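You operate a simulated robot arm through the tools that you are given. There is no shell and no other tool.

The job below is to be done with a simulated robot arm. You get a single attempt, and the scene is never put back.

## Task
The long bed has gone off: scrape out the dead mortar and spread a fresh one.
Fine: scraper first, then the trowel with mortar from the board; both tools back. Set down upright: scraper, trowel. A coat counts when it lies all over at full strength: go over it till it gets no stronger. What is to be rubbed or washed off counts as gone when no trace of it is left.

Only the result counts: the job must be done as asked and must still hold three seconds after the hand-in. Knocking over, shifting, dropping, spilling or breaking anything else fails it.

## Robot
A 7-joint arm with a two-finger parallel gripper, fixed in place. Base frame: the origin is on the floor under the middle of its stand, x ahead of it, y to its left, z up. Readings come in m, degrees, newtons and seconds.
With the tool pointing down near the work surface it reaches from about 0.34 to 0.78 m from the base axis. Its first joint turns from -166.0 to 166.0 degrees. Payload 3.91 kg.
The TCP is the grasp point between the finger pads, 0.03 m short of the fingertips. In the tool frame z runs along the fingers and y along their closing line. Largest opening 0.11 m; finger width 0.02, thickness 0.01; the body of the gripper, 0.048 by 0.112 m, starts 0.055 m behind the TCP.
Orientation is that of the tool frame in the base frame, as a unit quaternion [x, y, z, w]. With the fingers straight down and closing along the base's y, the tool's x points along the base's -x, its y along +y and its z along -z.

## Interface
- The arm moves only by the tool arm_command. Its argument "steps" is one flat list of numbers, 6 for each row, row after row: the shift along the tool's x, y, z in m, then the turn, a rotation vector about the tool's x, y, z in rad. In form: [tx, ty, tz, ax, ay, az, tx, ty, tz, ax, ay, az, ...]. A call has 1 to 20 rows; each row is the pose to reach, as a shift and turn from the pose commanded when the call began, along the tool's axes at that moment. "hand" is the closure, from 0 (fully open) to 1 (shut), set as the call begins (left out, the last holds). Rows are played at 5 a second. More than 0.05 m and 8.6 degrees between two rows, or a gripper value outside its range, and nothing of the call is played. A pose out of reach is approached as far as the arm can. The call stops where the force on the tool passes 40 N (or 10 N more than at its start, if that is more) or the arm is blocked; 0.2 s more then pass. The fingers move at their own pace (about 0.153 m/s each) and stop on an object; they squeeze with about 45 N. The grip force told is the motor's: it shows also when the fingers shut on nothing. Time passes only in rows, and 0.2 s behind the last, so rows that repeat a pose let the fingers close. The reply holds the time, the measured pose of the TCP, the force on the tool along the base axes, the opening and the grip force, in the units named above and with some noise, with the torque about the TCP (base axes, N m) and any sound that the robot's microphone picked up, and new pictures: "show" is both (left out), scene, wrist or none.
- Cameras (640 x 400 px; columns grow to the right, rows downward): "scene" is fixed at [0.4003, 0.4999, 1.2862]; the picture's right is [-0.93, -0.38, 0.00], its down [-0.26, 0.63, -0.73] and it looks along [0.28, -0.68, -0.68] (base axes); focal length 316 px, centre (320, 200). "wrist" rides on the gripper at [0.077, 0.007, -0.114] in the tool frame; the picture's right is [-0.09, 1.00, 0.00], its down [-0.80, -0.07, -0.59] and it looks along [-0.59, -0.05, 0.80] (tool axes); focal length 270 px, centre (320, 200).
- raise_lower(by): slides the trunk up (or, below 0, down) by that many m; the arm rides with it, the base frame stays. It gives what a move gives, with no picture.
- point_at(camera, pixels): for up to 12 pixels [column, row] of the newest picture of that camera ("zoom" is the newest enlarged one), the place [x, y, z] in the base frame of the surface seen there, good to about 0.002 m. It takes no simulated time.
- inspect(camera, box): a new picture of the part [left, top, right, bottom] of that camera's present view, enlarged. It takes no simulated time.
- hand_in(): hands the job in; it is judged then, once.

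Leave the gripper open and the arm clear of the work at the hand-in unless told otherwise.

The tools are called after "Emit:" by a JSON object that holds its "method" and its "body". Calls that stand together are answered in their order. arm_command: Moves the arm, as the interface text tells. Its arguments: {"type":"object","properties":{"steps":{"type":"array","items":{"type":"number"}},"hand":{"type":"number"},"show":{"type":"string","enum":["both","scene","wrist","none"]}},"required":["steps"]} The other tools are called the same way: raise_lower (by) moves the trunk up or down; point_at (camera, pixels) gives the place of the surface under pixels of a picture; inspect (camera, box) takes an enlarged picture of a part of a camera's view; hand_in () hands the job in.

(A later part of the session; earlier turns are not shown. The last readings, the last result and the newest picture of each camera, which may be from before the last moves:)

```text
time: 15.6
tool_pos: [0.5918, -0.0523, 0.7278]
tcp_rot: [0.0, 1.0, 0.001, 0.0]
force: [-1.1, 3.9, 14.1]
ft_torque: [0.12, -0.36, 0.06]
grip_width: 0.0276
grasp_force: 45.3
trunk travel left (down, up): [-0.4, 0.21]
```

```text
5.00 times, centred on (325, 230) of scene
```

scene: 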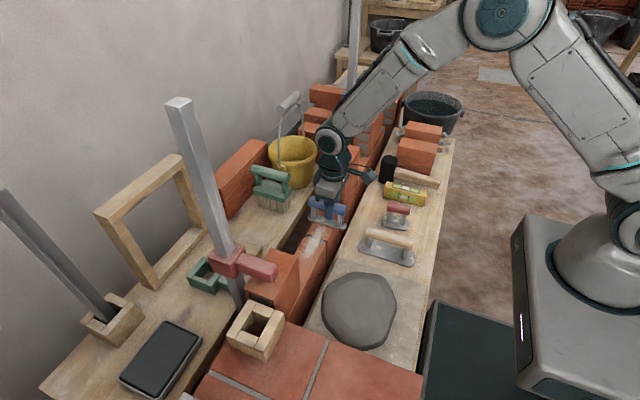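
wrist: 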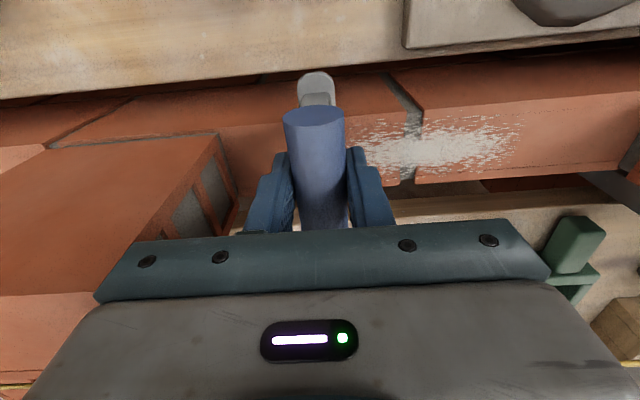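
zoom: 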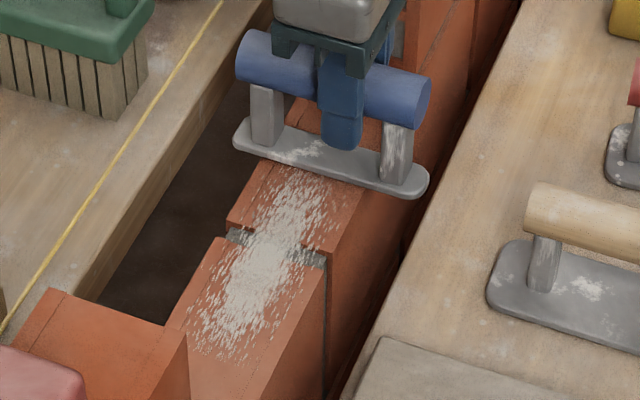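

The change, if any, is hard to see. I make one full stroke to y≈0.10 and back to the same pose, so that I can compare pictures from the same place.

Emit:
{"method": "arm_command", "body": {"steps": [0, 0.015, 0, 0, 0, 0, 0, 0.03, 0, 0, 0, 0, 0, 0.045, 0, 0, 0, 0, 0, 0.06, 0, 0, 0, 0, 0, 0.075, 0, 0, 0, 0, 0, 0.09, 0, 0, 0, 0, 0, 0.105, 0, 0, 0, 0, 0, 0.12, 0, 0, 0, 0, 0, 0.135, 0, 0, 0, 0, 0, 0.15, 0, 0, 0, 0, 0, 0.135, 0, 0, 0, 0, 0, 0.12, 0, 0, 0, 0, 0, 0.105, 0, 0, 0, 0, 0, 0.09, 0, 0, 0, 0, 0, 0.075, 0, 0, 0, 0, 0, 0.06, 0, 0, 0, 0, 0, 0.045, 0, 0, 0, 0, 0, 0.03, 0, 0, 0, 0, 0, 0.015, 0, 0, 0, 0, 0, 0, 0, 0, 0, 0], "show": "wrist"}}

Emit:
{"method": "inspect", "body": {"camera": "wrist", "box": [340, 90, 560, 210]}}

Emit:
{"method": "inspect", "body": {"camera": "scene", "box": [280, 190, 370, 270]}}

```text
time: 19.8
tool_pos: [0.5904, -0.0504, 0.7273]
tcp_rot: [0.001, 1.0, 0.0, 0.002]
force: [0.7, 6.7, 22.8]
ft_torque: [0.32, 0.03, 0.02]
grip_width: 0.0276
grasp_force: 44.8
trunk travel left (down, up): [-0.4, 0.21]
```

wrist: 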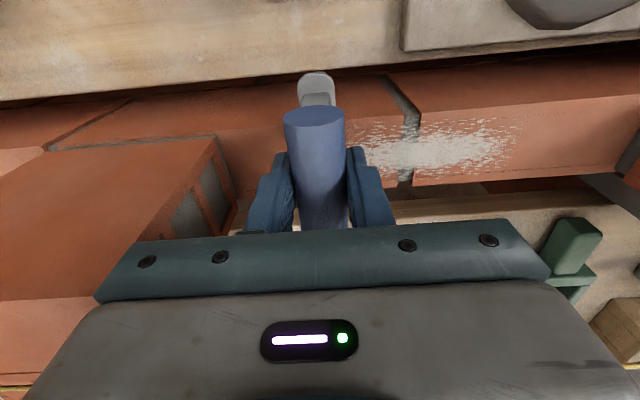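

```text
2.91 times, centred on (450, 150) of wrist
```

zoom: 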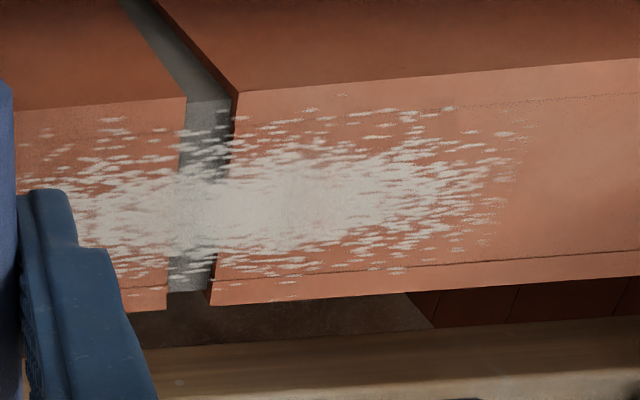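

```text
5.00 times, centred on (325, 230) of scene
```

zoom: 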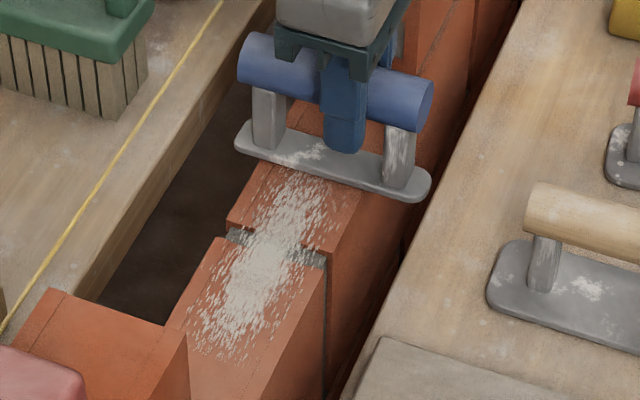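

There may be a slight thinning at the right edge. I make two faster round strokes at 0.15 m/s and compare from the same pose.

Emit:
{"method": "arm_command", "body": {"steps": [0, 0.03, 0, 0, 0, 0, 0, 0.06, 0, 0, 0, 0, 0, 0.09, 0, 0, 0, 0, 0, 0.12, 0, 0, 0, 0, 0, 0.15, 0, 0, 0, 0, 0, 0.12, 0, 0, 0, 0, 0, 0.09, 0, 0, 0, 0, 0, 0.06, 0, 0, 0, 0, 0, 0.03, 0, 0, 0, 0, 0, 0, 0, 0, 0, 0, 0, 0.03, 0, 0, 0, 0, 0, 0.06, 0, 0, 0, 0, 0, 0.09, 0, 0, 0, 0, 0, 0.12, 0, 0, 0, 0, 0, 0.15, 0, 0, 0, 0, 0, 0.12, 0, 0, 0, 0, 0, 0.09, 0, 0, 0, 0, 0, 0.06, 0, 0, 0, 0, 0, 0.03, 0, 0, 0, 0, 0, 0, 0, 0, 0, 0], "show": "wrist"}}

Emit:
{"method": "inspect", "body": {"camera": "wrist", "box": [340, 90, 560, 210]}}

Emit:
{"method": "inspect", "body": {"camera": "scene", "box": [280, 190, 370, 270]}}

```text
time: 20.9
tool_pos: [0.5905, 0.0721, 0.7274]
tcp_rot: [-0.001, 1.0, 0.0, 0.003]
force: [-2.0, 3.2, 15.7]
ft_torque: [0.3, 0.3, 0.03]
grip_width: 0.0274
grasp_force: 45.5
trunk travel left (down, up): [-0.4, 0.21]
stopped in row 5: the force on the tool passed its limit at 41 N (the readings are from after the stop); the commanded pose is now the measured one
```

wrist: 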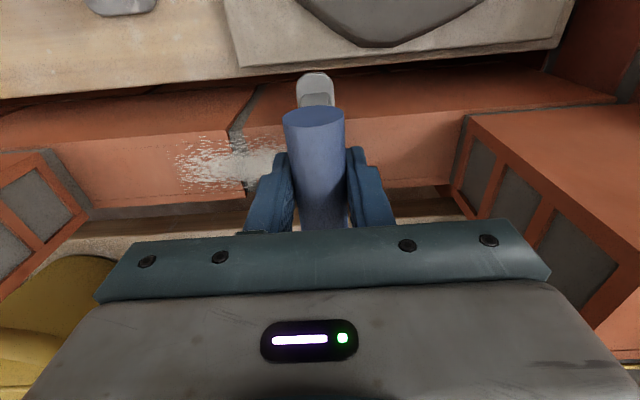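

```text
2.91 times, centred on (450, 150) of wrist
```

zoom: 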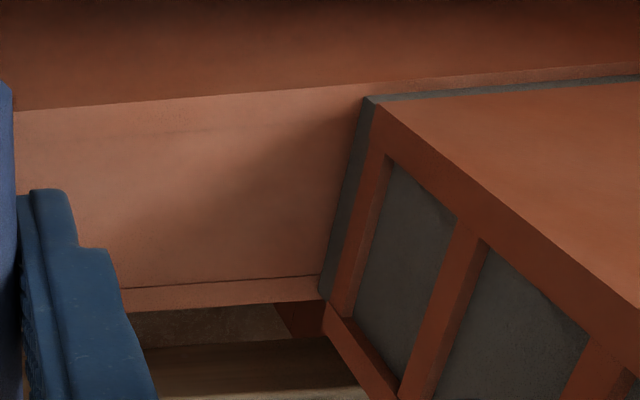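

```text
5.00 times, centred on (325, 230) of scene
```

zoom: 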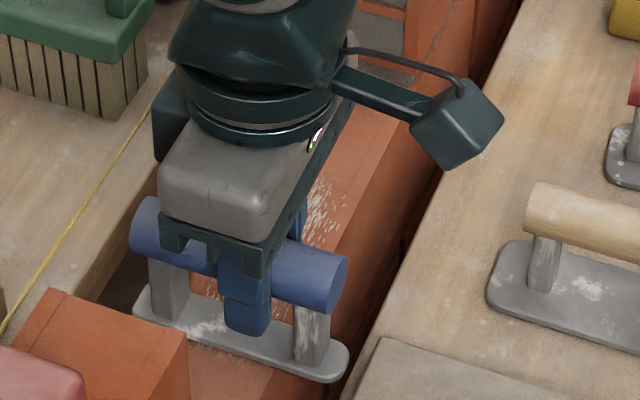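

The call stopped at 41 N, so I pressed too hard at speed; the pose is now taken as measured. I look at the part of the patch visible left of the tool.

Emit:
{"method": "inspect", "body": {"camera": "wrist", "box": [150, 100, 300, 210]}}

Emit:
{"method": "arm_command", "body": {"steps": [0, 0, -0.0006, 0, 0, 0, 0, 0, -0.0006, 0, 0, 0], "show": "none"}}

```text
3.64 times, centred on (225, 155) of wrist
```

zoom: 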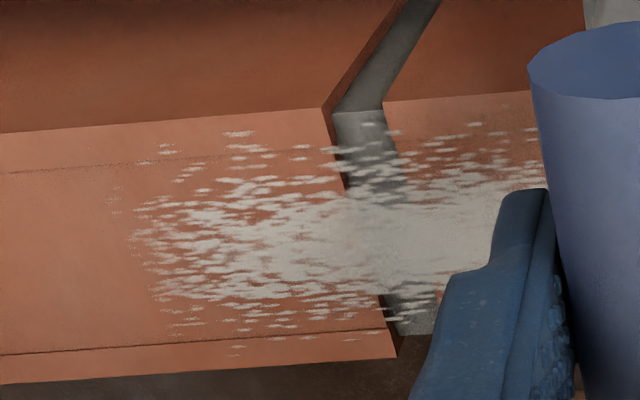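

```text
time: 21.5
tool_pos: [0.5905, 0.0707, 0.727]
tcp_rot: [0.0, 1.0, 0.0, 0.002]
force: [0.5, 7.1, 17.2]
ft_torque: [0.43, 0.14, -0.07]
grip_width: 0.0274
grasp_force: 45.0
trunk travel left (down, up): [-0.4, 0.21]
```

The contact is still 17 N. I raise it a hair more and make several more slow strokes, ending at y≈-0.05. Then I compare with the very first scene picture at the same crop.

Emit:
{"method": "arm_command", "body": {"steps": [0, -0.02, -0.0003, 0, 0, 0, 0, -0.04, -0.0003, 0, 0, 0, 0, -0.06, -0.0003, 0, 0, 0, 0, -0.08, -0.0003, 0, 0, 0, 0, -0.1, -0.0003, 0, 0, 0, 0, -0.12, -0.0003, 0, 0, 0, 0, -0.1, -0.0003, 0, 0, 0, 0, -0.08, -0.0003, 0, 0, 0, 0, -0.06, -0.0003, 0, 0, 0, 0, -0.04, -0.0003, 0, 0, 0, 0, -0.02, -0.0003, 0, 0, 0, 0, 0, -0.0003, 0, 0, 0, 0, 0.02, -0.0003, 0, 0, 0, 0, 0, -0.0003, 0, 0, 0, 0, -0.02, -0.0003, 0, 0, 0, 0, -0.04, -0.0003, 0, 0, 0, 0, -0.06, -0.0003, 0, 0, 0, 0, -0.08, -0.0003, 0, 0, 0, 0, -0.1, -0.0003, 0, 0, 0, 0, -0.12, -0.0003, 0, 0, 0], "show": "wrist"}}

Emit:
{"method": "inspect", "body": {"camera": "scene", "box": [240, 200, 350, 320]}}

Emit:
{"method": "inspect", "body": {"camera": "wrist", "box": [340, 90, 560, 210]}}

```text
time: 25.7
tool_pos: [0.5908, -0.0504, 0.7266]
tcp_rot: [0.001, 1.0, -0.001, 0.002]
force: [0.0, 2.7, 14.6]
ft_torque: [0.13, 0.05, -0.08]
grip_width: 0.0274
grasp_force: 44.9
trunk travel left (down, up): [-0.4, 0.21]
```

wrist: 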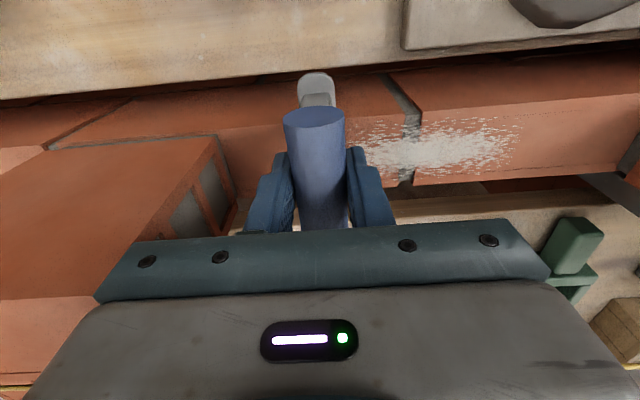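

```text
3.33 times, centred on (295, 260) of scene
```

zoom: 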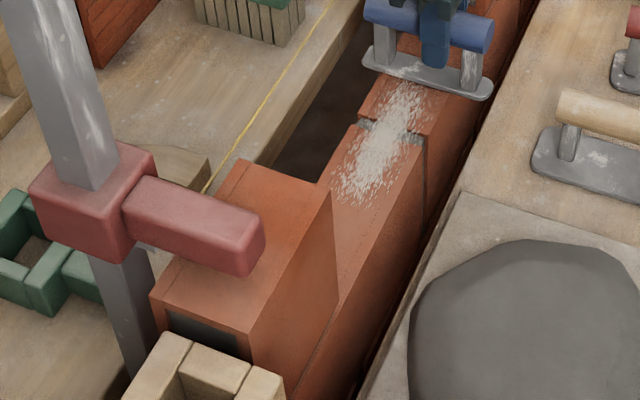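

```text
2.91 times, centred on (450, 150) of wrist
```

zoom: 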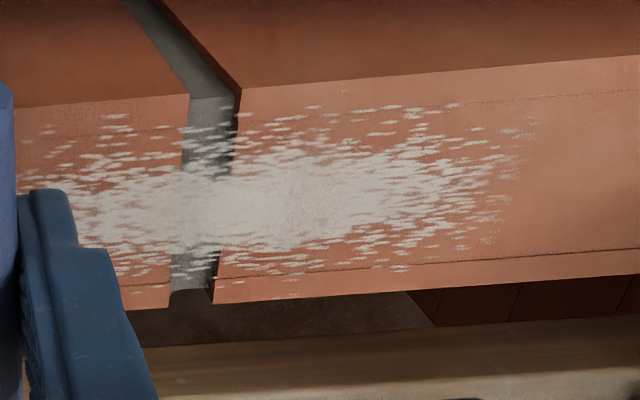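

From the fixed scene view the patch looks just as at the start, so these strokes have not removed anything. Before judging the tool I test a harder, slow stroke: about 1 mm lower, near 28 N, from y≈-0.05 to 0.05.

Emit:
{"method": "arm_command", "body": {"steps": [0, 0, 0.0008, 0, 0, 0, 0, 0.01, 0.0008, 0, 0, 0, 0, 0.02, 0.0008, 0, 0, 0, 0, 0.03, 0.0008, 0, 0, 0, 0, 0.04, 0.0008, 0, 0, 0, 0, 0.05, 0.0008, 0, 0, 0, 0, 0.06, 0.0008, 0, 0, 0, 0, 0.07, 0.0008, 0, 0, 0, 0, 0.08, 0.0008, 0, 0, 0, 0, 0.09, 0.0008, 0, 0, 0], "show": "wrist"}}

Emit:
{"method": "inspect", "body": {"camera": "wrist", "box": [180, 90, 460, 230]}}

Emit:
{"method": "inspect", "body": {"camera": "scene", "box": [280, 190, 370, 270]}}

```text
time: 27.9
tool_pos: [0.5889, 0.0402, 0.7267]
tcp_rot: [0.0, 1.0, 0.0, 0.004]
force: [1.4, -9.5, 30.8]
ft_torque: [-0.54, 0.23, 0.02]
grip_width: 0.0278
grasp_force: 45.1
trunk travel left (down, up): [-0.4, 0.21]
```

wrist: 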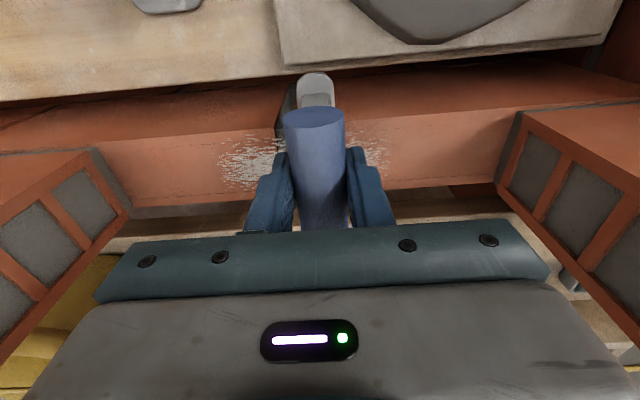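

```text
2.29 times, centred on (320, 160) of wrist
```

zoom: 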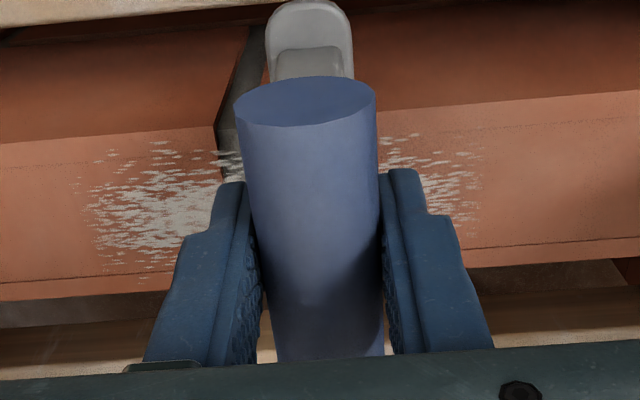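

```text
5.00 times, centred on (325, 230) of scene
```

zoom: 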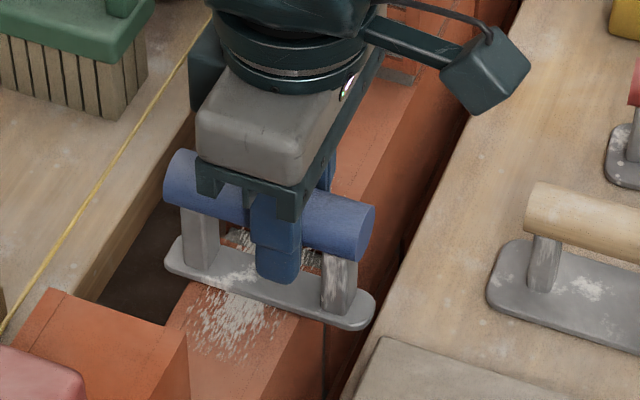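

Force is 31 N now. I stroke back to y≈-0.05 at the same pressure and compare the crop.

Emit:
{"method": "arm_command", "body": {"steps": [0, -0.01, 0, 0, 0, 0, 0, -0.02, 0, 0, 0, 0, 0, -0.03, 0, 0, 0, 0, 0, -0.04, 0, 0, 0, 0, 0, -0.05, 0, 0, 0, 0, 0, -0.06, 0, 0, 0, 0, 0, -0.07, 0, 0, 0, 0, 0, -0.08, 0, 0, 0, 0, 0, -0.09, 0, 0, 0, 0], "show": "wrist"}}

Emit:
{"method": "inspect", "body": {"camera": "wrist", "box": [340, 90, 560, 210]}}

Emit:
{"method": "inspect", "body": {"camera": "scene", "box": [280, 190, 370, 270]}}

```text
time: 29.9
tool_pos: [0.5902, -0.048, 0.726]
tcp_rot: [0.0, 1.0, -0.001, 0.002]
force: [-0.8, 5.6, 19.7]
ft_torque: [0.21, -0.13, 0.07]
grip_width: 0.0271
grasp_force: 45.1
trunk travel left (down, up): [-0.4, 0.21]
```

wrist: 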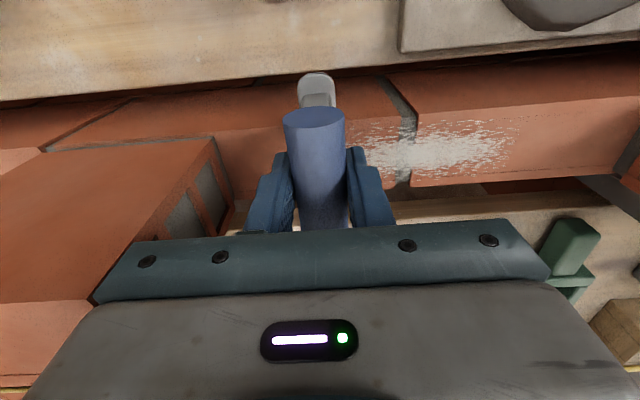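

```text
2.91 times, centred on (450, 150) of wrist
```

zoom: 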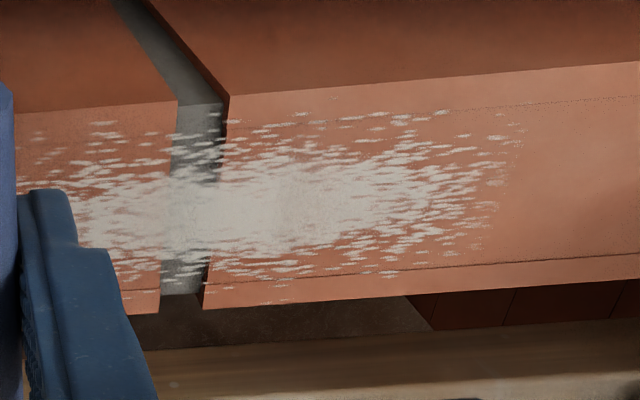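

```text
5.00 times, centred on (325, 230) of scene
```

zoom: 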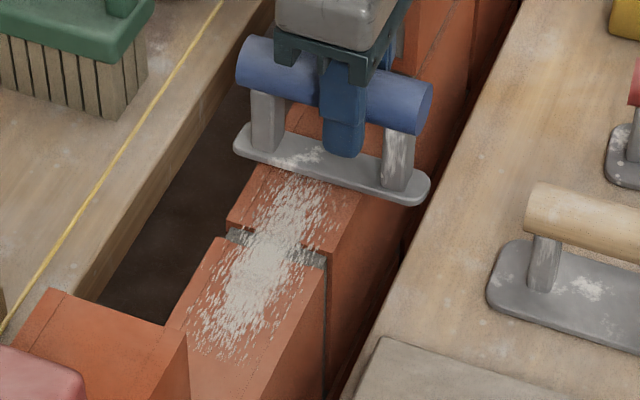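

Even at 20–30 N the blue tool takes nothing off. One last quick test with it: short strokes across the wall (along x) at the middle of the patch. Then I look again.

Emit:
{"method": "arm_command", "body": {"steps": [0, 0.02, -0.0004, 0, 0, 0, 0, 0.04, -0.0004, 0, 0, 0, 0, 0.06, -0.0004, 0, 0, 0, 0, 0.07, -0.0004, 0, 0, 0, 0.008, 0.07, -0.0004, 0, 0, 0, 0.016, 0.07, -0.0004, 0, 0, 0, 0.008, 0.07, -0.0004, 0, 0, 0, 0, 0.07, -0.0004, 0, 0, 0, -0.008, 0.07, -0.0004, 0, 0, 0, 0, 0.07, -0.0004, 0, 0, 0, 0.008, 0.07, -0.0004, 0, 0, 0, 0.016, 0.07, -0.0004, 0, 0, 0, 0.008, 0.07, -0.0004, 0, 0, 0, 0, 0.07, -0.0004, 0, 0, 0, 0, 0.05, -0.0004, 0, 0, 0, 0, 0.025, -0.0004, 0, 0, 0, 0, 0, -0.0004, 0, 0, 0], "show": "wrist"}}

Emit:
{"method": "inspect", "body": {"camera": "wrist", "box": [340, 90, 560, 210]}}

Emit:
{"method": "inspect", "body": {"camera": "scene", "box": [280, 190, 370, 270]}}

```text
time: 33.5
tool_pos: [0.5891, -0.0478, 0.7258]
tcp_rot: [0.0, 1.0, -0.001, 0.004]
force: [0.5, 6.0, 28.5]
ft_torque: [0.32, 0.23, -0.07]
grip_width: 0.0276
grasp_force: 45.2
trunk travel left (down, up): [-0.4, 0.21]
```

wrist: 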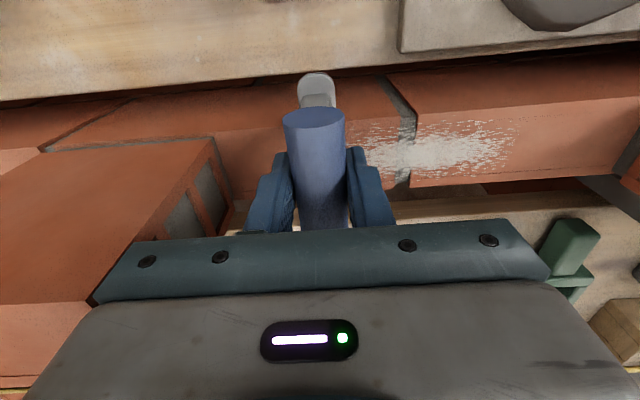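

```text
2.91 times, centred on (450, 150) of wrist
```

zoom: 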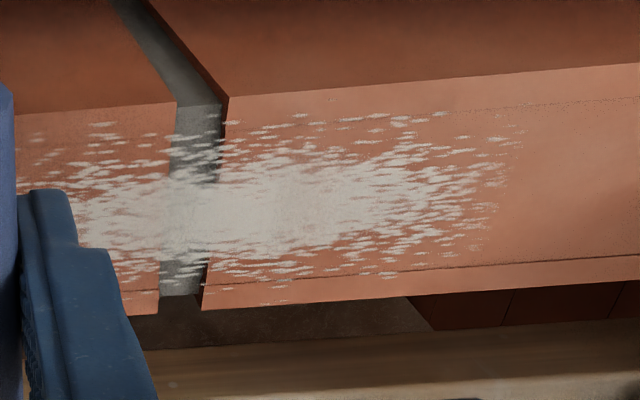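

```text
5.00 times, centred on (325, 230) of scene
```

zoom: 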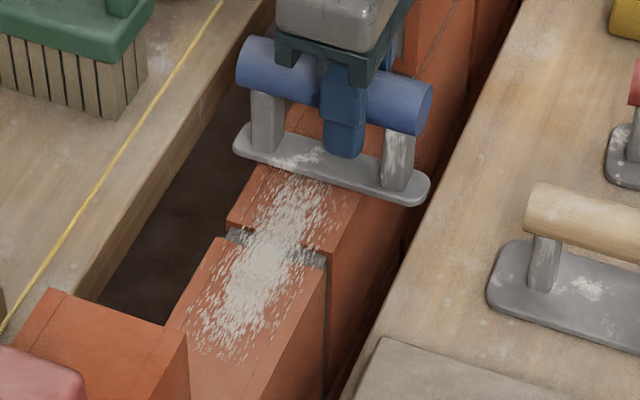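

The blue tool clearly does not take the dead mortar off; it is probably a jointer. I will put it back exactly where it stood and try the red short-bladed one. First I back out from under the string and go up.

Emit:
{"method": "arm_command", "body": {"steps": [0, 0, -0.008, 0, 0, 0, 0.015, 0.01, -0.02, 0, 0, 0, 0.032, 0.03, -0.03, 0, 0, 0, 0.034, 0.055, -0.04, 0, 0, 0, 0.034, 0.0583, -0.08, 0, 0, 0, 0.034, 0.0583, -0.125, 0, 0, 0, 0.034, 0.0583, -0.17, 0, 0, 0, 0.034, 0.0583, -0.207, 0, 0, 0, 0.034, 0.0583, -0.207, 0, 0, 0]}}

```text
time: 35.5
tool_pos: [0.554, 0.0076, 0.933]
tcp_rot: [0.0, 1.0, 0.0, 0.001]
force: [-0.3, 0.8, -2.2]
ft_torque: [0.01, 0.01, -0.03]
grip_width: 0.0275
grasp_force: 44.8
trunk travel left (down, up): [-0.4, 0.21]
```

scene: 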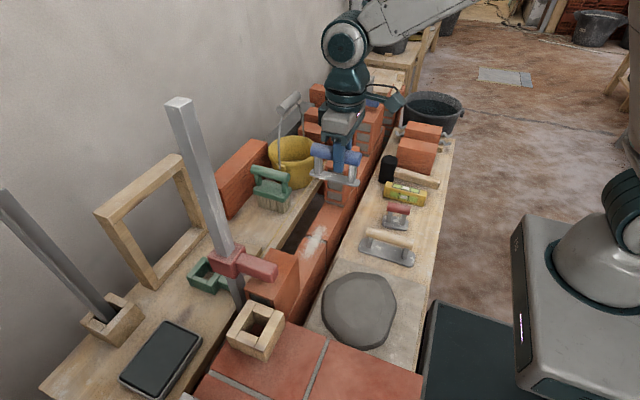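
wrist: 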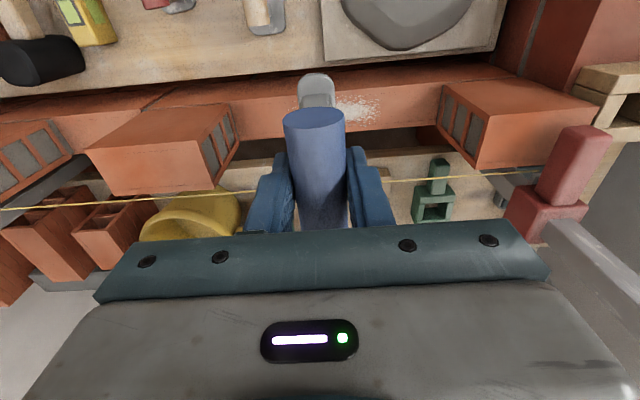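

I carry the blue tool back over its old place (x 0.768, y 0.0105), still high, and then lower it to z≈0.72.

Emit:
{"method": "arm_command", "body": {"steps": [-0.043, 0.0005, 0, 0, 0, 0, -0.086, 0.001, 0, 0, 0, 0, -0.129, 0.001, 0, 0, 0, 0, -0.172, 0.001, 0, 0, 0, 0, -0.2125, 0.001, 0, 0, 0, 0, -0.2125, 0.001, 0.04, 0, 0, 0, -0.2125, 0.001, 0.08, 0, 0, 0, -0.2125, 0.001, 0.12, 0, 0, 0, -0.2125, 0.001, 0.16, 0, 0, 0, -0.2125, 0.001, 0.19, 0, 0, 0, -0.2125, 0.001, 0.212, 0, 0, 0, -0.2125, 0.001, 0.212, 0, 0, 0]}}

```text
time: 38.1
tool_pos: [0.7689, 0.013, 0.7195]
tcp_rot: [0.0, 1.0, -0.001, 0.001]
force: [0.0, -0.2, -1.1]
ft_torque: [-0.03, 0.04, 0.0]
grip_width: 0.0276
grasp_force: 44.8
trunk travel left (down, up): [-0.4, 0.21]
```

scene: 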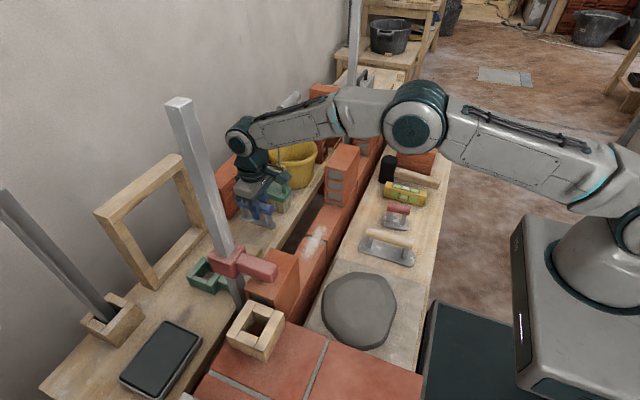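
wrist: 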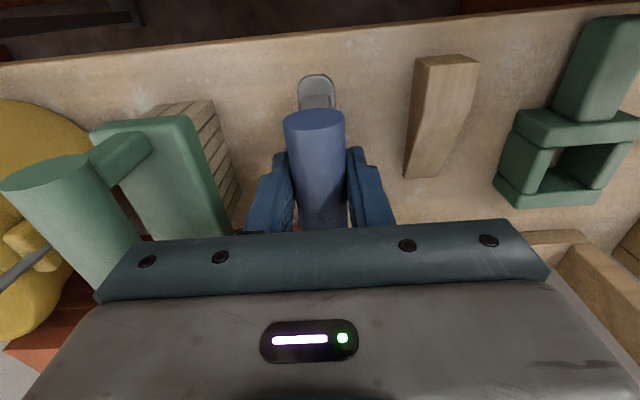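

I lower the last part gently, watching for contact.

Emit:
{"method": "arm_command", "body": {"steps": [0, -0.0005, 0.012, 0, 0, 0, 0, -0.0005, 0.022, 0, 0, 0, 0, -0.0005, 0.028, 0, 0, 0, 0, -0.0005, 0.03, 0, 0, 0], "show": "none"}}

Emit:
{"method": "arm_command", "body": {"steps": [0, 0, 0.0015, 0, 0, 0], "show": "none"}}

```text
time: 39.1
tool_pos: [0.7687, 0.0096, 0.6903]
tcp_rot: [0.0, 1.0, 0.0, 0.001]
force: [0.5, -0.5, -1.8]
ft_torque: [0.0, 0.0, 0.01]
grip_width: 0.0271
grasp_force: 45.0
trunk travel left (down, up): [-0.4, 0.21]
```

```text
time: 39.5
tool_pos: [0.7695, 0.0089, 0.6881]
tcp_rot: [0.0, 1.0, -0.001, 0.001]
force: [0.4, -0.5, -1.7]
ft_torque: [-0.03, -0.02, 0.0]
grip_width: 0.0273
grasp_force: 45.6
trunk travel left (down, up): [-0.4, 0.21]
```

No contact yet (force z -1.7 N at 0.688), so I go on in small steps.

Emit:
{"method": "arm_command", "body": {"steps": [0, 0, 0.001, 0, 0, 0], "show": "none"}}

Emit:
{"method": "arm_command", "body": {"steps": [0, 0, 0.001, 0, 0, 0], "show": "none"}}

```text
time: 39.9
tool_pos: [0.7705, 0.0094, 0.6873]
tcp_rot: [0.0, 1.0, 0.0, 0.002]
force: [0.5, 0.4, -1.8]
ft_torque: [0.01, 0.02, 0.0]
grip_width: 0.0274
grasp_force: 45.1
trunk travel left (down, up): [-0.4, 0.21]
```

```text
time: 40.3
tool_pos: [0.7695, 0.0097, 0.6869]
tcp_rot: [0.0, 1.0, 0.0, 0.001]
force: [0.2, 0.4, -2.5]
ft_torque: [-0.02, 0.0, 0.01]
grip_width: 0.0276
grasp_force: 45.7
trunk travel left (down, up): [-0.4, 0.21]
```

Still free. I go two more millimetre steps.

Emit:
{"method": "arm_command", "body": {"steps": [0, 0, 0.001, 0, 0, 0], "show": "none"}}

Emit:
{"method": "arm_command", "body": {"steps": [0, 0, 0.001, 0, 0, 0], "show": "both"}}

```text
time: 40.7
tool_pos: [0.7706, 0.0094, 0.6865]
tcp_rot: [0.0, 1.0, 0.0, 0.002]
force: [0.4, -0.5, 1.0]
ft_torque: [-0.03, 0.1, 0.02]
grip_width: 0.0275
grasp_force: 44.7
trunk travel left (down, up): [-0.4, 0.21]
```

```text
time: 41.1
tool_pos: [0.77, 0.0105, 0.6865]
tcp_rot: [0.0, 1.0, -0.001, 0.002]
force: [1.6, -0.6, 2.4]
ft_torque: [-0.06, 0.1, 0.02]
grip_width: 0.0278
grasp_force: 45.1
trunk travel left (down, up): [-0.4, 0.21]
```

scene: 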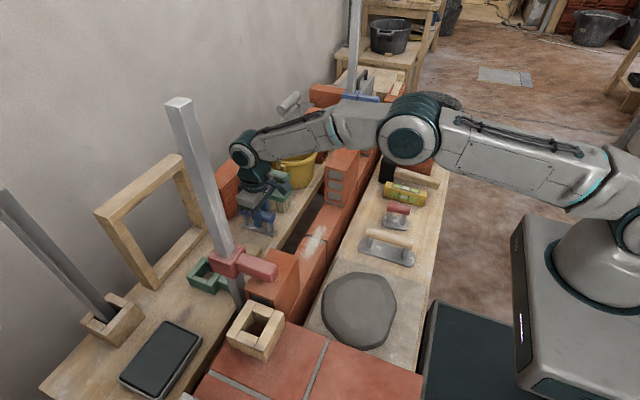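
wrist: 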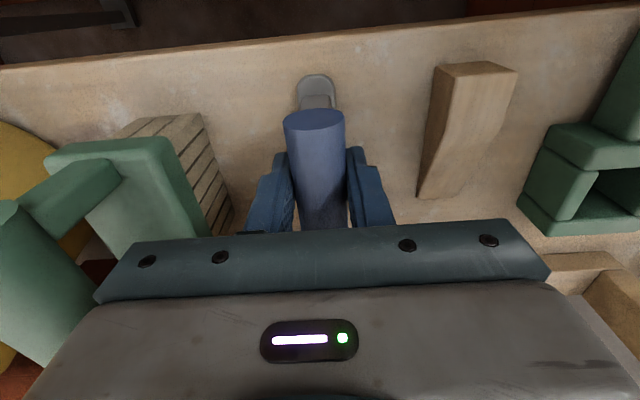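

Contact at 0.6865 with about 4 N. The spot agrees with the old one to about 2 mm, so I nudge it by 1.5 mm in -x and 1 mm in +y, then open the hand to the half-open width.

Emit:
{"method": "arm_command", "body": {"steps": [0.0015, 0.001, 0, 0, 0, 0, 0.0015, 0.001, 0, 0, 0, 0], "show": "none"}}

Emit:
{"method": "arm_command", "body": {"steps": [0, 0, 0, 0, 0, 0, 0, 0, 0, 0, 0, 0, 0, 0, 0, 0, 0, 0], "hand": 0.45, "show": "both"}}

```text
time: 41.7
tool_pos: [0.7675, 0.0109, 0.6856]
tcp_rot: [0.0, 1.0, 0.0, 0.002]
force: [3.5, -1.9, 6.7]
ft_torque: [-0.07, 0.17, 0.03]
grip_width: 0.0274
grasp_force: 45.1
trunk travel left (down, up): [-0.4, 0.21]
```

```text
time: 42.5
tool_pos: [0.7681, 0.0115, 0.6848]
tcp_rot: [-0.001, 1.0, 0.0, 0.001]
force: [-0.2, 0.1, -0.1]
ft_torque: [0.02, -0.01, -0.04]
grip_width: 0.0606
grasp_force: 0.1
trunk travel left (down, up): [-0.4, 0.21]
```

scene: 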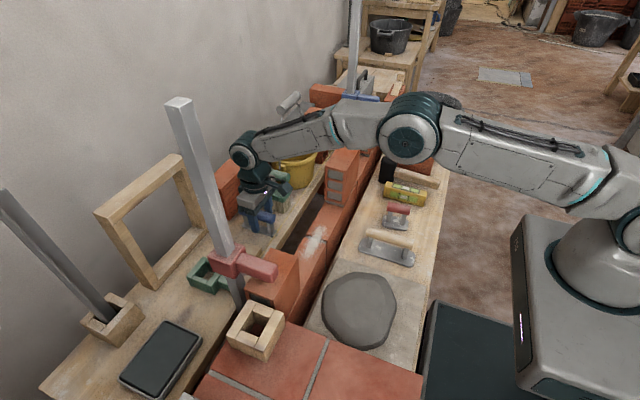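
wrist: 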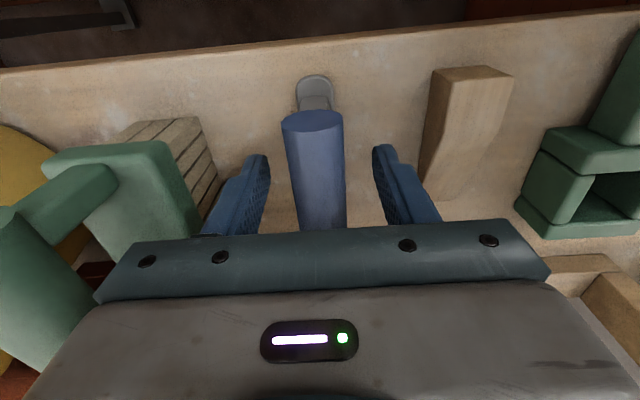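

The blue tool stands free and upright again. I rise straight up 0.245 m, then go back toward x≈0.44 over the near board at height.

Emit:
{"method": "arm_command", "body": {"steps": [0, 0, -0.03, 0, 0, 0, 0, 0, -0.075, 0, 0, 0, 0, 0, -0.12, 0, 0, 0, 0, 0, -0.165, 0, 0, 0, 0, 0, -0.21, 0, 0, 0, 0, 0, -0.245, 0, 0, 0, 0.045, -0.02, -0.245, 0, 0, 0, 0.09, -0.04, -0.245, 0, 0, 0, 0.135, -0.06, -0.245, 0, 0, 0, 0.18, -0.08, -0.245, 0, 0, 0, 0.225, -0.1, -0.245, 0, 0, 0, 0.27, -0.12, -0.245, 0, 0, 0, 0.315, -0.14, -0.245, 0, 0, 0, 0.36, -0.16, -0.245, 0, 0, 0, 0.4, -0.179, -0.245, 0, 0, 0]}}

```text
time: 45.7
tool_pos: [0.3648, -0.1708, 0.9296]
tcp_rot: [0.0, 1.0, 0.0, 0.001]
force: [0.2, -0.6, 0.3]
ft_torque: [0.0, -0.02, 0.0]
grip_width: 0.0604
grasp_force: 0.1
trunk travel left (down, up): [-0.4, 0.21]
```

scene: 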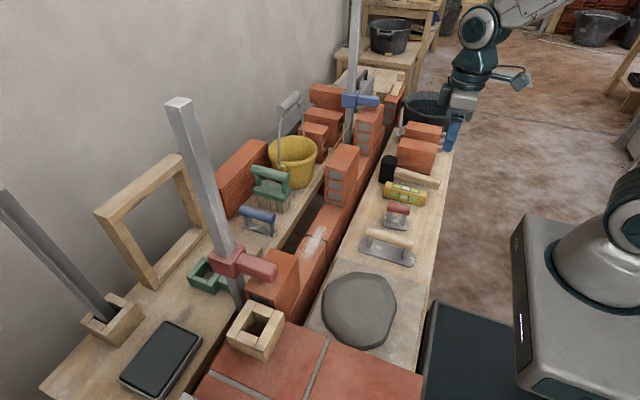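
wrist: 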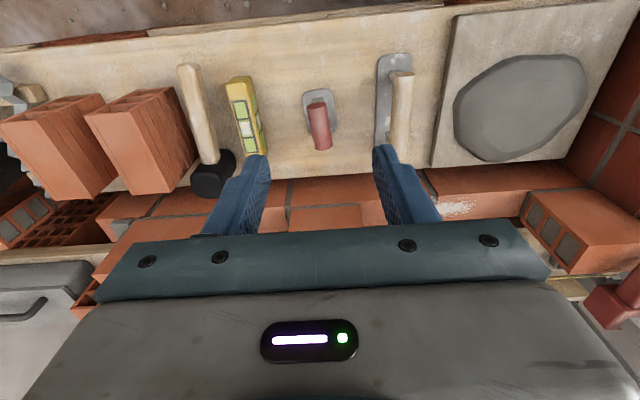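

I now have a clear view. I check that the blue tool stands upright where it was, and compare the patch with the first picture. I also measure the red tool from the wrist view around (320,120).

Emit:
{"method": "inspect", "body": {"camera": "scene", "box": [220, 160, 440, 300]}}

Emit:
{"method": "inspect", "body": {"camera": "scene", "box": [235, 195, 290, 240]}}

Emit:
{"method": "point_at", "body": {"camera": "zoom", "pixels": [[145, 100], [425, 175], [285, 140], [285, 190], [150, 285], [165, 250], [445, 365], [460, 325]]}}

Emit:
{"method": "inspect", "body": {"camera": "wrist", "box": [260, 60, 400, 180]}}

Emit:
{"method": "point_at", "body": {"camera": "wrist", "pixels": [[317, 106], [319, 120], [321, 135], [323, 147], [312, 125], [328, 125], [306, 98], [333, 92], [318, 92], [400, 85], [402, 110], [404, 135]]}}

```text
2.86 times, centred on (330, 230) of scene
```

zoom: 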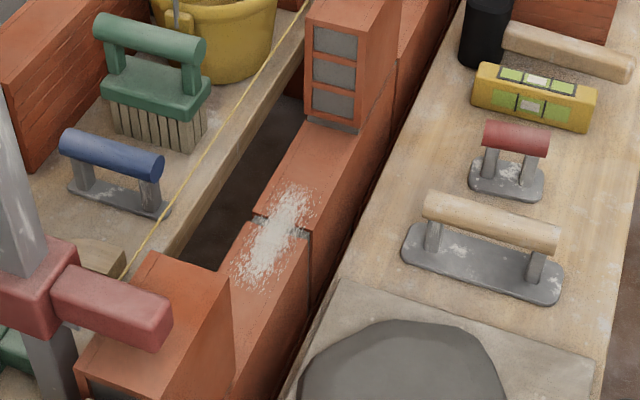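

```text
8.89 times, centred on (262, 218) of scene
```

zoom: 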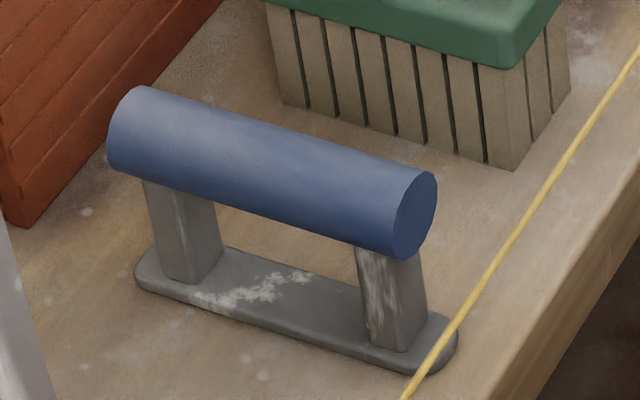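

```text
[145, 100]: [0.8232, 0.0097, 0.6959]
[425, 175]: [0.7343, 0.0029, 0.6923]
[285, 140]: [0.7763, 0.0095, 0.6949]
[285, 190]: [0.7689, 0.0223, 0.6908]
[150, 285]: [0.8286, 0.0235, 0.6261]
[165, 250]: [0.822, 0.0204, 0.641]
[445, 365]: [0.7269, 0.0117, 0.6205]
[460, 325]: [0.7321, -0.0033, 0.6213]
```

```text
3.33 times, centred on (330, 120) of wrist
```

zoom: 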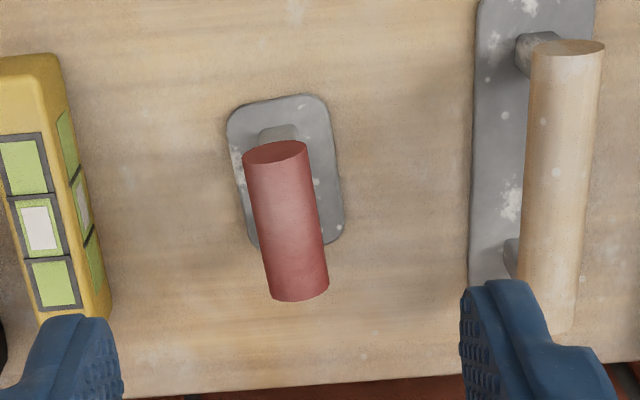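

```text
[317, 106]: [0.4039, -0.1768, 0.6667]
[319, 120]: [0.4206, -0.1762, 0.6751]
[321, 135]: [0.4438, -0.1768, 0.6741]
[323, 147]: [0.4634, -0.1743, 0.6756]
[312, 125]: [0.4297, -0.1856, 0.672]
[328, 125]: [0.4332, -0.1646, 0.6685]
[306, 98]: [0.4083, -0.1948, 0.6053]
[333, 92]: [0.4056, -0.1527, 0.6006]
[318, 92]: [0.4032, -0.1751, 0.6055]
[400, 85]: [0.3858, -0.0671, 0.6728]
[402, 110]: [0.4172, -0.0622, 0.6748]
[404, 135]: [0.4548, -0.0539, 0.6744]
```

The blue tool is upright and back within about 2–3 mm, and the patch is unchanged. The red tool's handle runs along x from 0.404 to 0.466 at y≈-0.1745, with its top at z≈0.675. I move over it and come down to z≈0.70 first.

Emit:
{"method": "arm_command", "body": {"steps": [-0.035, -0.002, 0, 0, 0, 0, -0.0707, -0.0037, 0.02, 0, 0, 0, -0.0707, -0.0037, 0.065, 0, 0, 0, -0.0707, -0.0037, 0.11, 0, 0, 0, -0.0707, -0.0037, 0.155, 0, 0, 0, -0.0707, -0.0037, 0.2, 0, 0, 0, -0.0707, -0.0037, 0.225, 0, 0, 0, -0.0707, -0.0037, 0.225, 0, 0, 0]}}

```text
time: 47.5
tool_pos: [0.4353, -0.1708, 0.7037]
tcp_rot: [0.0, 1.0, 0.0, 0.002]
force: [0.3, 0.7, 0.0]
ft_torque: [0.0, -0.02, -0.02]
grip_width: 0.0602
grasp_force: 0.1
trunk travel left (down, up): [-0.4, 0.21]
```

scene: 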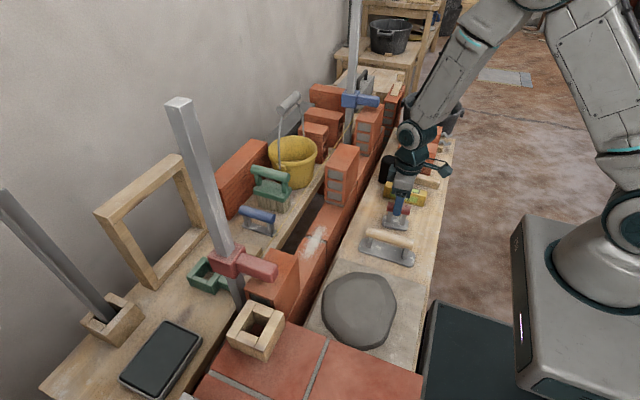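
wrist: 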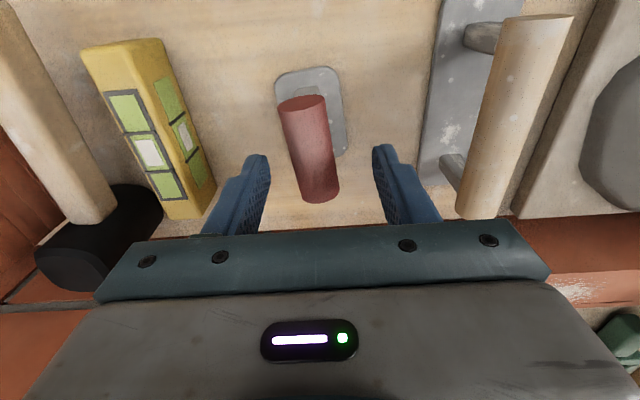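

The handle looks slightly left of the finger centre. I check for a yaw of the red tool by reading points along its centre line.

Emit:
{"method": "inspect", "body": {"camera": "wrist", "box": [250, 55, 380, 225]}}

Emit:
{"method": "point_at", "body": {"camera": "wrist", "pixels": [[292, 120], [305, 120], [318, 120], [327, 120], [298, 150], [310, 150], [323, 150], [331, 150], [306, 185], [318, 185], [328, 185], [335, 185]]}}

```text
2.35 times, centred on (315, 140) of wrist
```

zoom: 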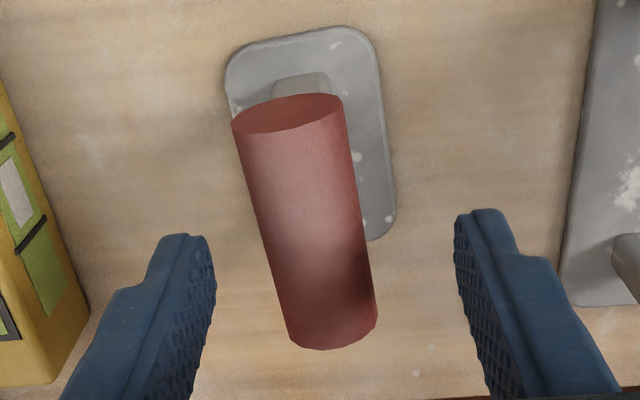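

```text
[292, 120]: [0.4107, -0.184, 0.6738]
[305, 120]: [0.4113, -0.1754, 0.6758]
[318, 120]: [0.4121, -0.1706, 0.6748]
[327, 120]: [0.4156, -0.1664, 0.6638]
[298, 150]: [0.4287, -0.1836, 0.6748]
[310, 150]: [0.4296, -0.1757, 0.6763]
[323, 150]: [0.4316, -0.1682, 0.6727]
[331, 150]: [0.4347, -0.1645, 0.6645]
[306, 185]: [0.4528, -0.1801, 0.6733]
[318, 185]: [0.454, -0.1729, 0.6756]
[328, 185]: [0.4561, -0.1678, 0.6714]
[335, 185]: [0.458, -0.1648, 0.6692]
```

The axis is at y≈-0.1745 with perhaps 2° of yaw, which is negligible. I shift -3.5 mm in y, go down to z≈0.667 and then close.

Emit:
{"method": "arm_command", "body": {"steps": [0, -0.0035, 0.01, 0, 0, 0, 0, -0.0035, 0.025, 0, 0, 0, 0, -0.0035, 0.033, 0, 0, 0, 0, -0.0035, 0.037, 0, 0, 0, 0, -0.0035, 0.037, 0, 0, 0], "show": "wrist"}}

Emit:
{"method": "arm_command", "body": {"steps": [0, 0, 0, 0, 0, 0, 0, 0, 0, 0, 0, 0, 0, 0, 0, 0, 0, 0, 0, 0, 0, 0, 0, 0], "hand": 1.0, "show": "both"}}

```text
time: 48.7
tool_pos: [0.4363, -0.1757, 0.6687]
tcp_rot: [0.0, 1.0, 0.001, 0.002]
force: [0.3, 0.5, 0.5]
ft_torque: [-0.01, -0.01, 0.01]
grip_width: 0.0605
grasp_force: 0.0
trunk travel left (down, up): [-0.4, 0.21]
```

wrist: 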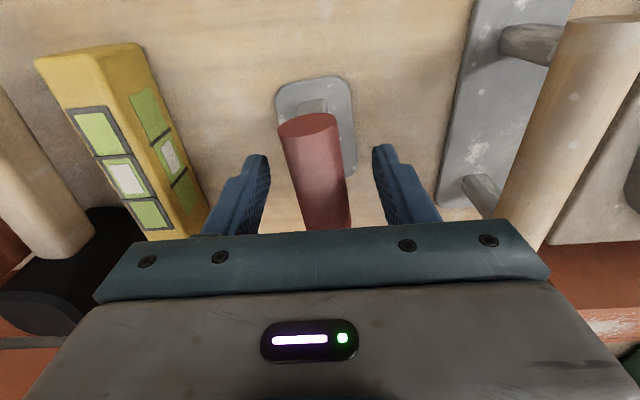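

```text
time: 49.7
tool_pos: [0.437, -0.1752, 0.6696]
tcp_rot: [0.0, 1.0, -0.001, 0.003]
force: [0.5, -0.2, 3.3]
ft_torque: [0.14, 0.06, -0.02]
grip_width: 0.0275
grasp_force: 44.9
trunk travel left (down, up): [-0.4, 0.21]
```

scene: 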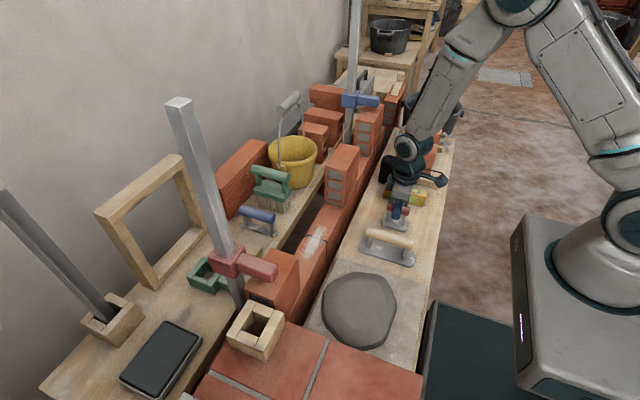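
wrist: 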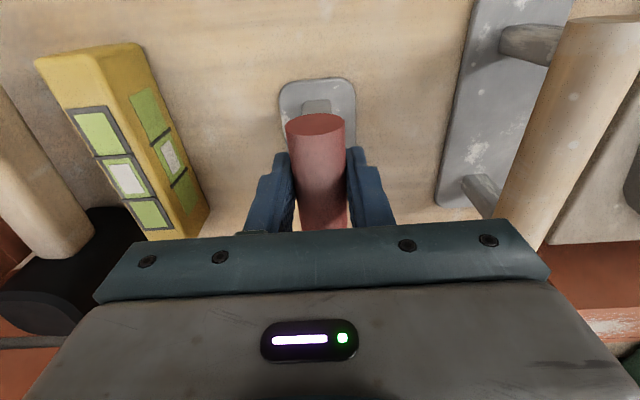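

The red tool is held. I lift it straight up to z≈0.90.

Emit:
{"method": "arm_command", "body": {"steps": [0, 0, -0.02, 0, 0, 0, 0, 0, -0.06, 0, 0, 0, 0, 0, -0.1, 0, 0, 0, 0, 0, -0.145, 0, 0, 0, 0, 0, -0.19, 0, 0, 0, 0, 0, -0.23, 0, 0, 0, -0.03, 0.04, -0.23, 0, 0, 0, -0.06, 0.08, -0.23, 0, 0, 0, -0.09, 0.12, -0.23, 0, 0, 0, -0.12, 0.16, -0.23, 0, 0, 0, -0.135, 0.2, -0.23, 0, 0, 0, -0.135, 0.205, -0.23, 0, 0, 0]}}

```text
time: 52.3
tool_pos: [0.5735, 0.0313, 0.8948]
tcp_rot: [0.0, 1.0, -0.001, 0.001]
force: [0.5, 0.4, 0.2]
ft_torque: [0.0, -0.02, 0.0]
grip_width: 0.0003
grasp_force: 38.0
trunk travel left (down, up): [-0.4, 0.21]
```

scene: 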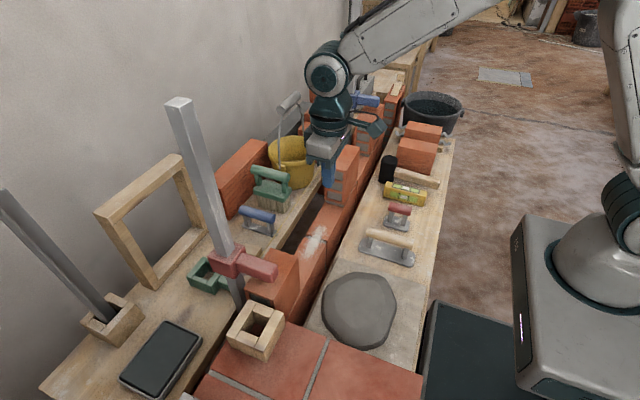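
wrist: 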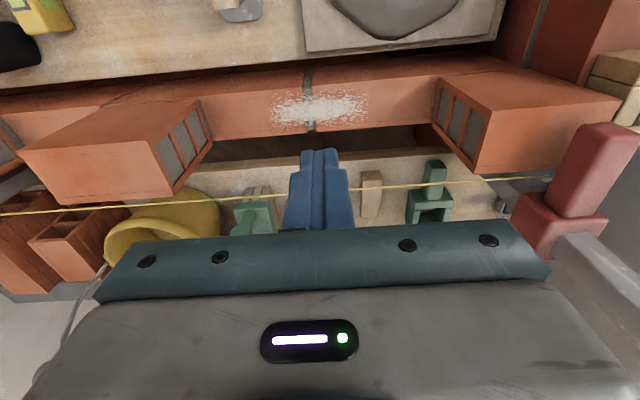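

The hand is empty (width 0.0003): the red tool slipped out. I check at once that it still stands at its place near (398,215).

Emit:
{"method": "inspect", "body": {"camera": "scene", "box": [350, 195, 420, 270]}}

Emit:
{"method": "point_at", "body": {"camera": "zoom", "pixels": [[230, 185], [465, 250], [340, 52], [445, 82], [395, 68], [310, 160], [430, 185], [440, 140], [320, 110], [370, 130]]}}

```text
5.33 times, centred on (385, 232) of scene
```

zoom: 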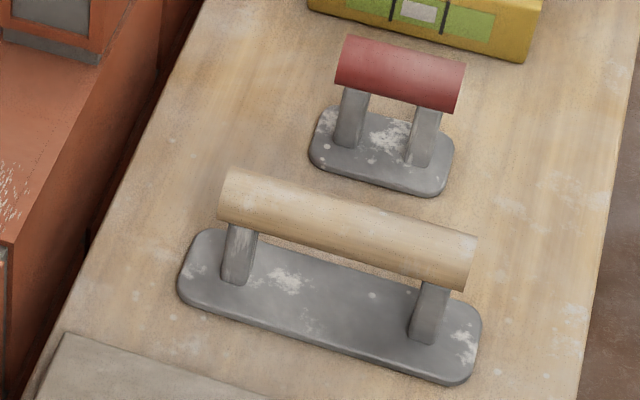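

```text
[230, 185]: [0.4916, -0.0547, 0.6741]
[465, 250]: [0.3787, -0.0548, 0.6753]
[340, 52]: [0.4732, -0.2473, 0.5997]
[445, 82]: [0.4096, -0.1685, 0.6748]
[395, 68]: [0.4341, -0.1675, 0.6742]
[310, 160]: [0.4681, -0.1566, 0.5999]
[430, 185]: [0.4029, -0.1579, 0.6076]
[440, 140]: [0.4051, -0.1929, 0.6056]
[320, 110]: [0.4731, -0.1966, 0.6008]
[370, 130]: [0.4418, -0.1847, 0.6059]
```

The red tool still stands upright, moved only about 3 mm; I had gripped it too high on the round handle. I go back over it with the hand half open and will grip about 8 mm deeper.

Emit:
{"method": "arm_command", "body": {"steps": [0, -0.045, -0.01, 0, 0, 0, 0.02, -0.09, -0.01, 0, 0, 0, 0.06, -0.13, -0.01, 0, 0, 0, 0.1, -0.17, -0.01, 0, 0, 0, 0.1365, -0.2055, -0.01, 0, 0, 0, 0.1365, -0.2055, 0.03, 0, 0, 0, 0.1365, -0.2055, 0.075, 0, 0, 0, 0.1365, -0.2055, 0.12, 0, 0, 0, 0.1365, -0.2055, 0.165, 0, 0, 0, 0.1365, -0.2055, 0.19, 0, 0, 0, 0.1365, -0.2055, 0.19, 0, 0, 0], "hand": 0.45, "show": "wrist"}}

Emit:
{"method": "inspect", "body": {"camera": "wrist", "box": [250, 55, 380, 225]}}

Emit:
{"method": "point_at", "body": {"camera": "zoom", "pixels": [[250, 150], [290, 150], [330, 150], [260, 220], [300, 220], [340, 220], [280, 300], [320, 300], [350, 300], [290, 110], [230, 90], [375, 100]]}}

```text
refused: row 3 steps farther than a row can; nothing moved
```

```text
2.35 times, centred on (315, 140) of wrist
```

zoom: 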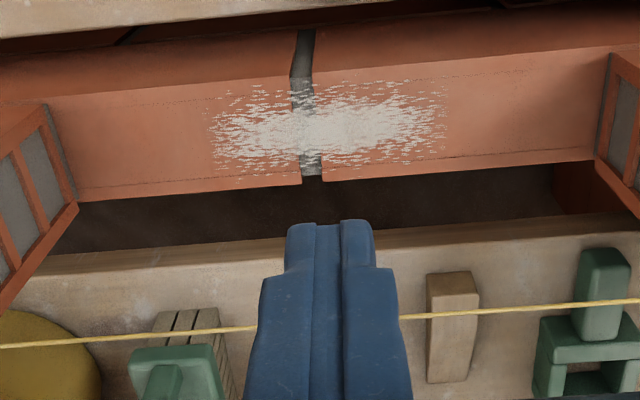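

```text
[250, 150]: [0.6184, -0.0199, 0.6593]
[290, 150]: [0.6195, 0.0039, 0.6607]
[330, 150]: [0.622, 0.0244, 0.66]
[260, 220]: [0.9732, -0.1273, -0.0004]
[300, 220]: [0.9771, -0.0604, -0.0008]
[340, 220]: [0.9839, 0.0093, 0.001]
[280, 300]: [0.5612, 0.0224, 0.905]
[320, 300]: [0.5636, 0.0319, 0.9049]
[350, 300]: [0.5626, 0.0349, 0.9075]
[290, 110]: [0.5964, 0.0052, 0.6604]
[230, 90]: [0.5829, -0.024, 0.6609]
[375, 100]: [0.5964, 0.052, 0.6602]
```

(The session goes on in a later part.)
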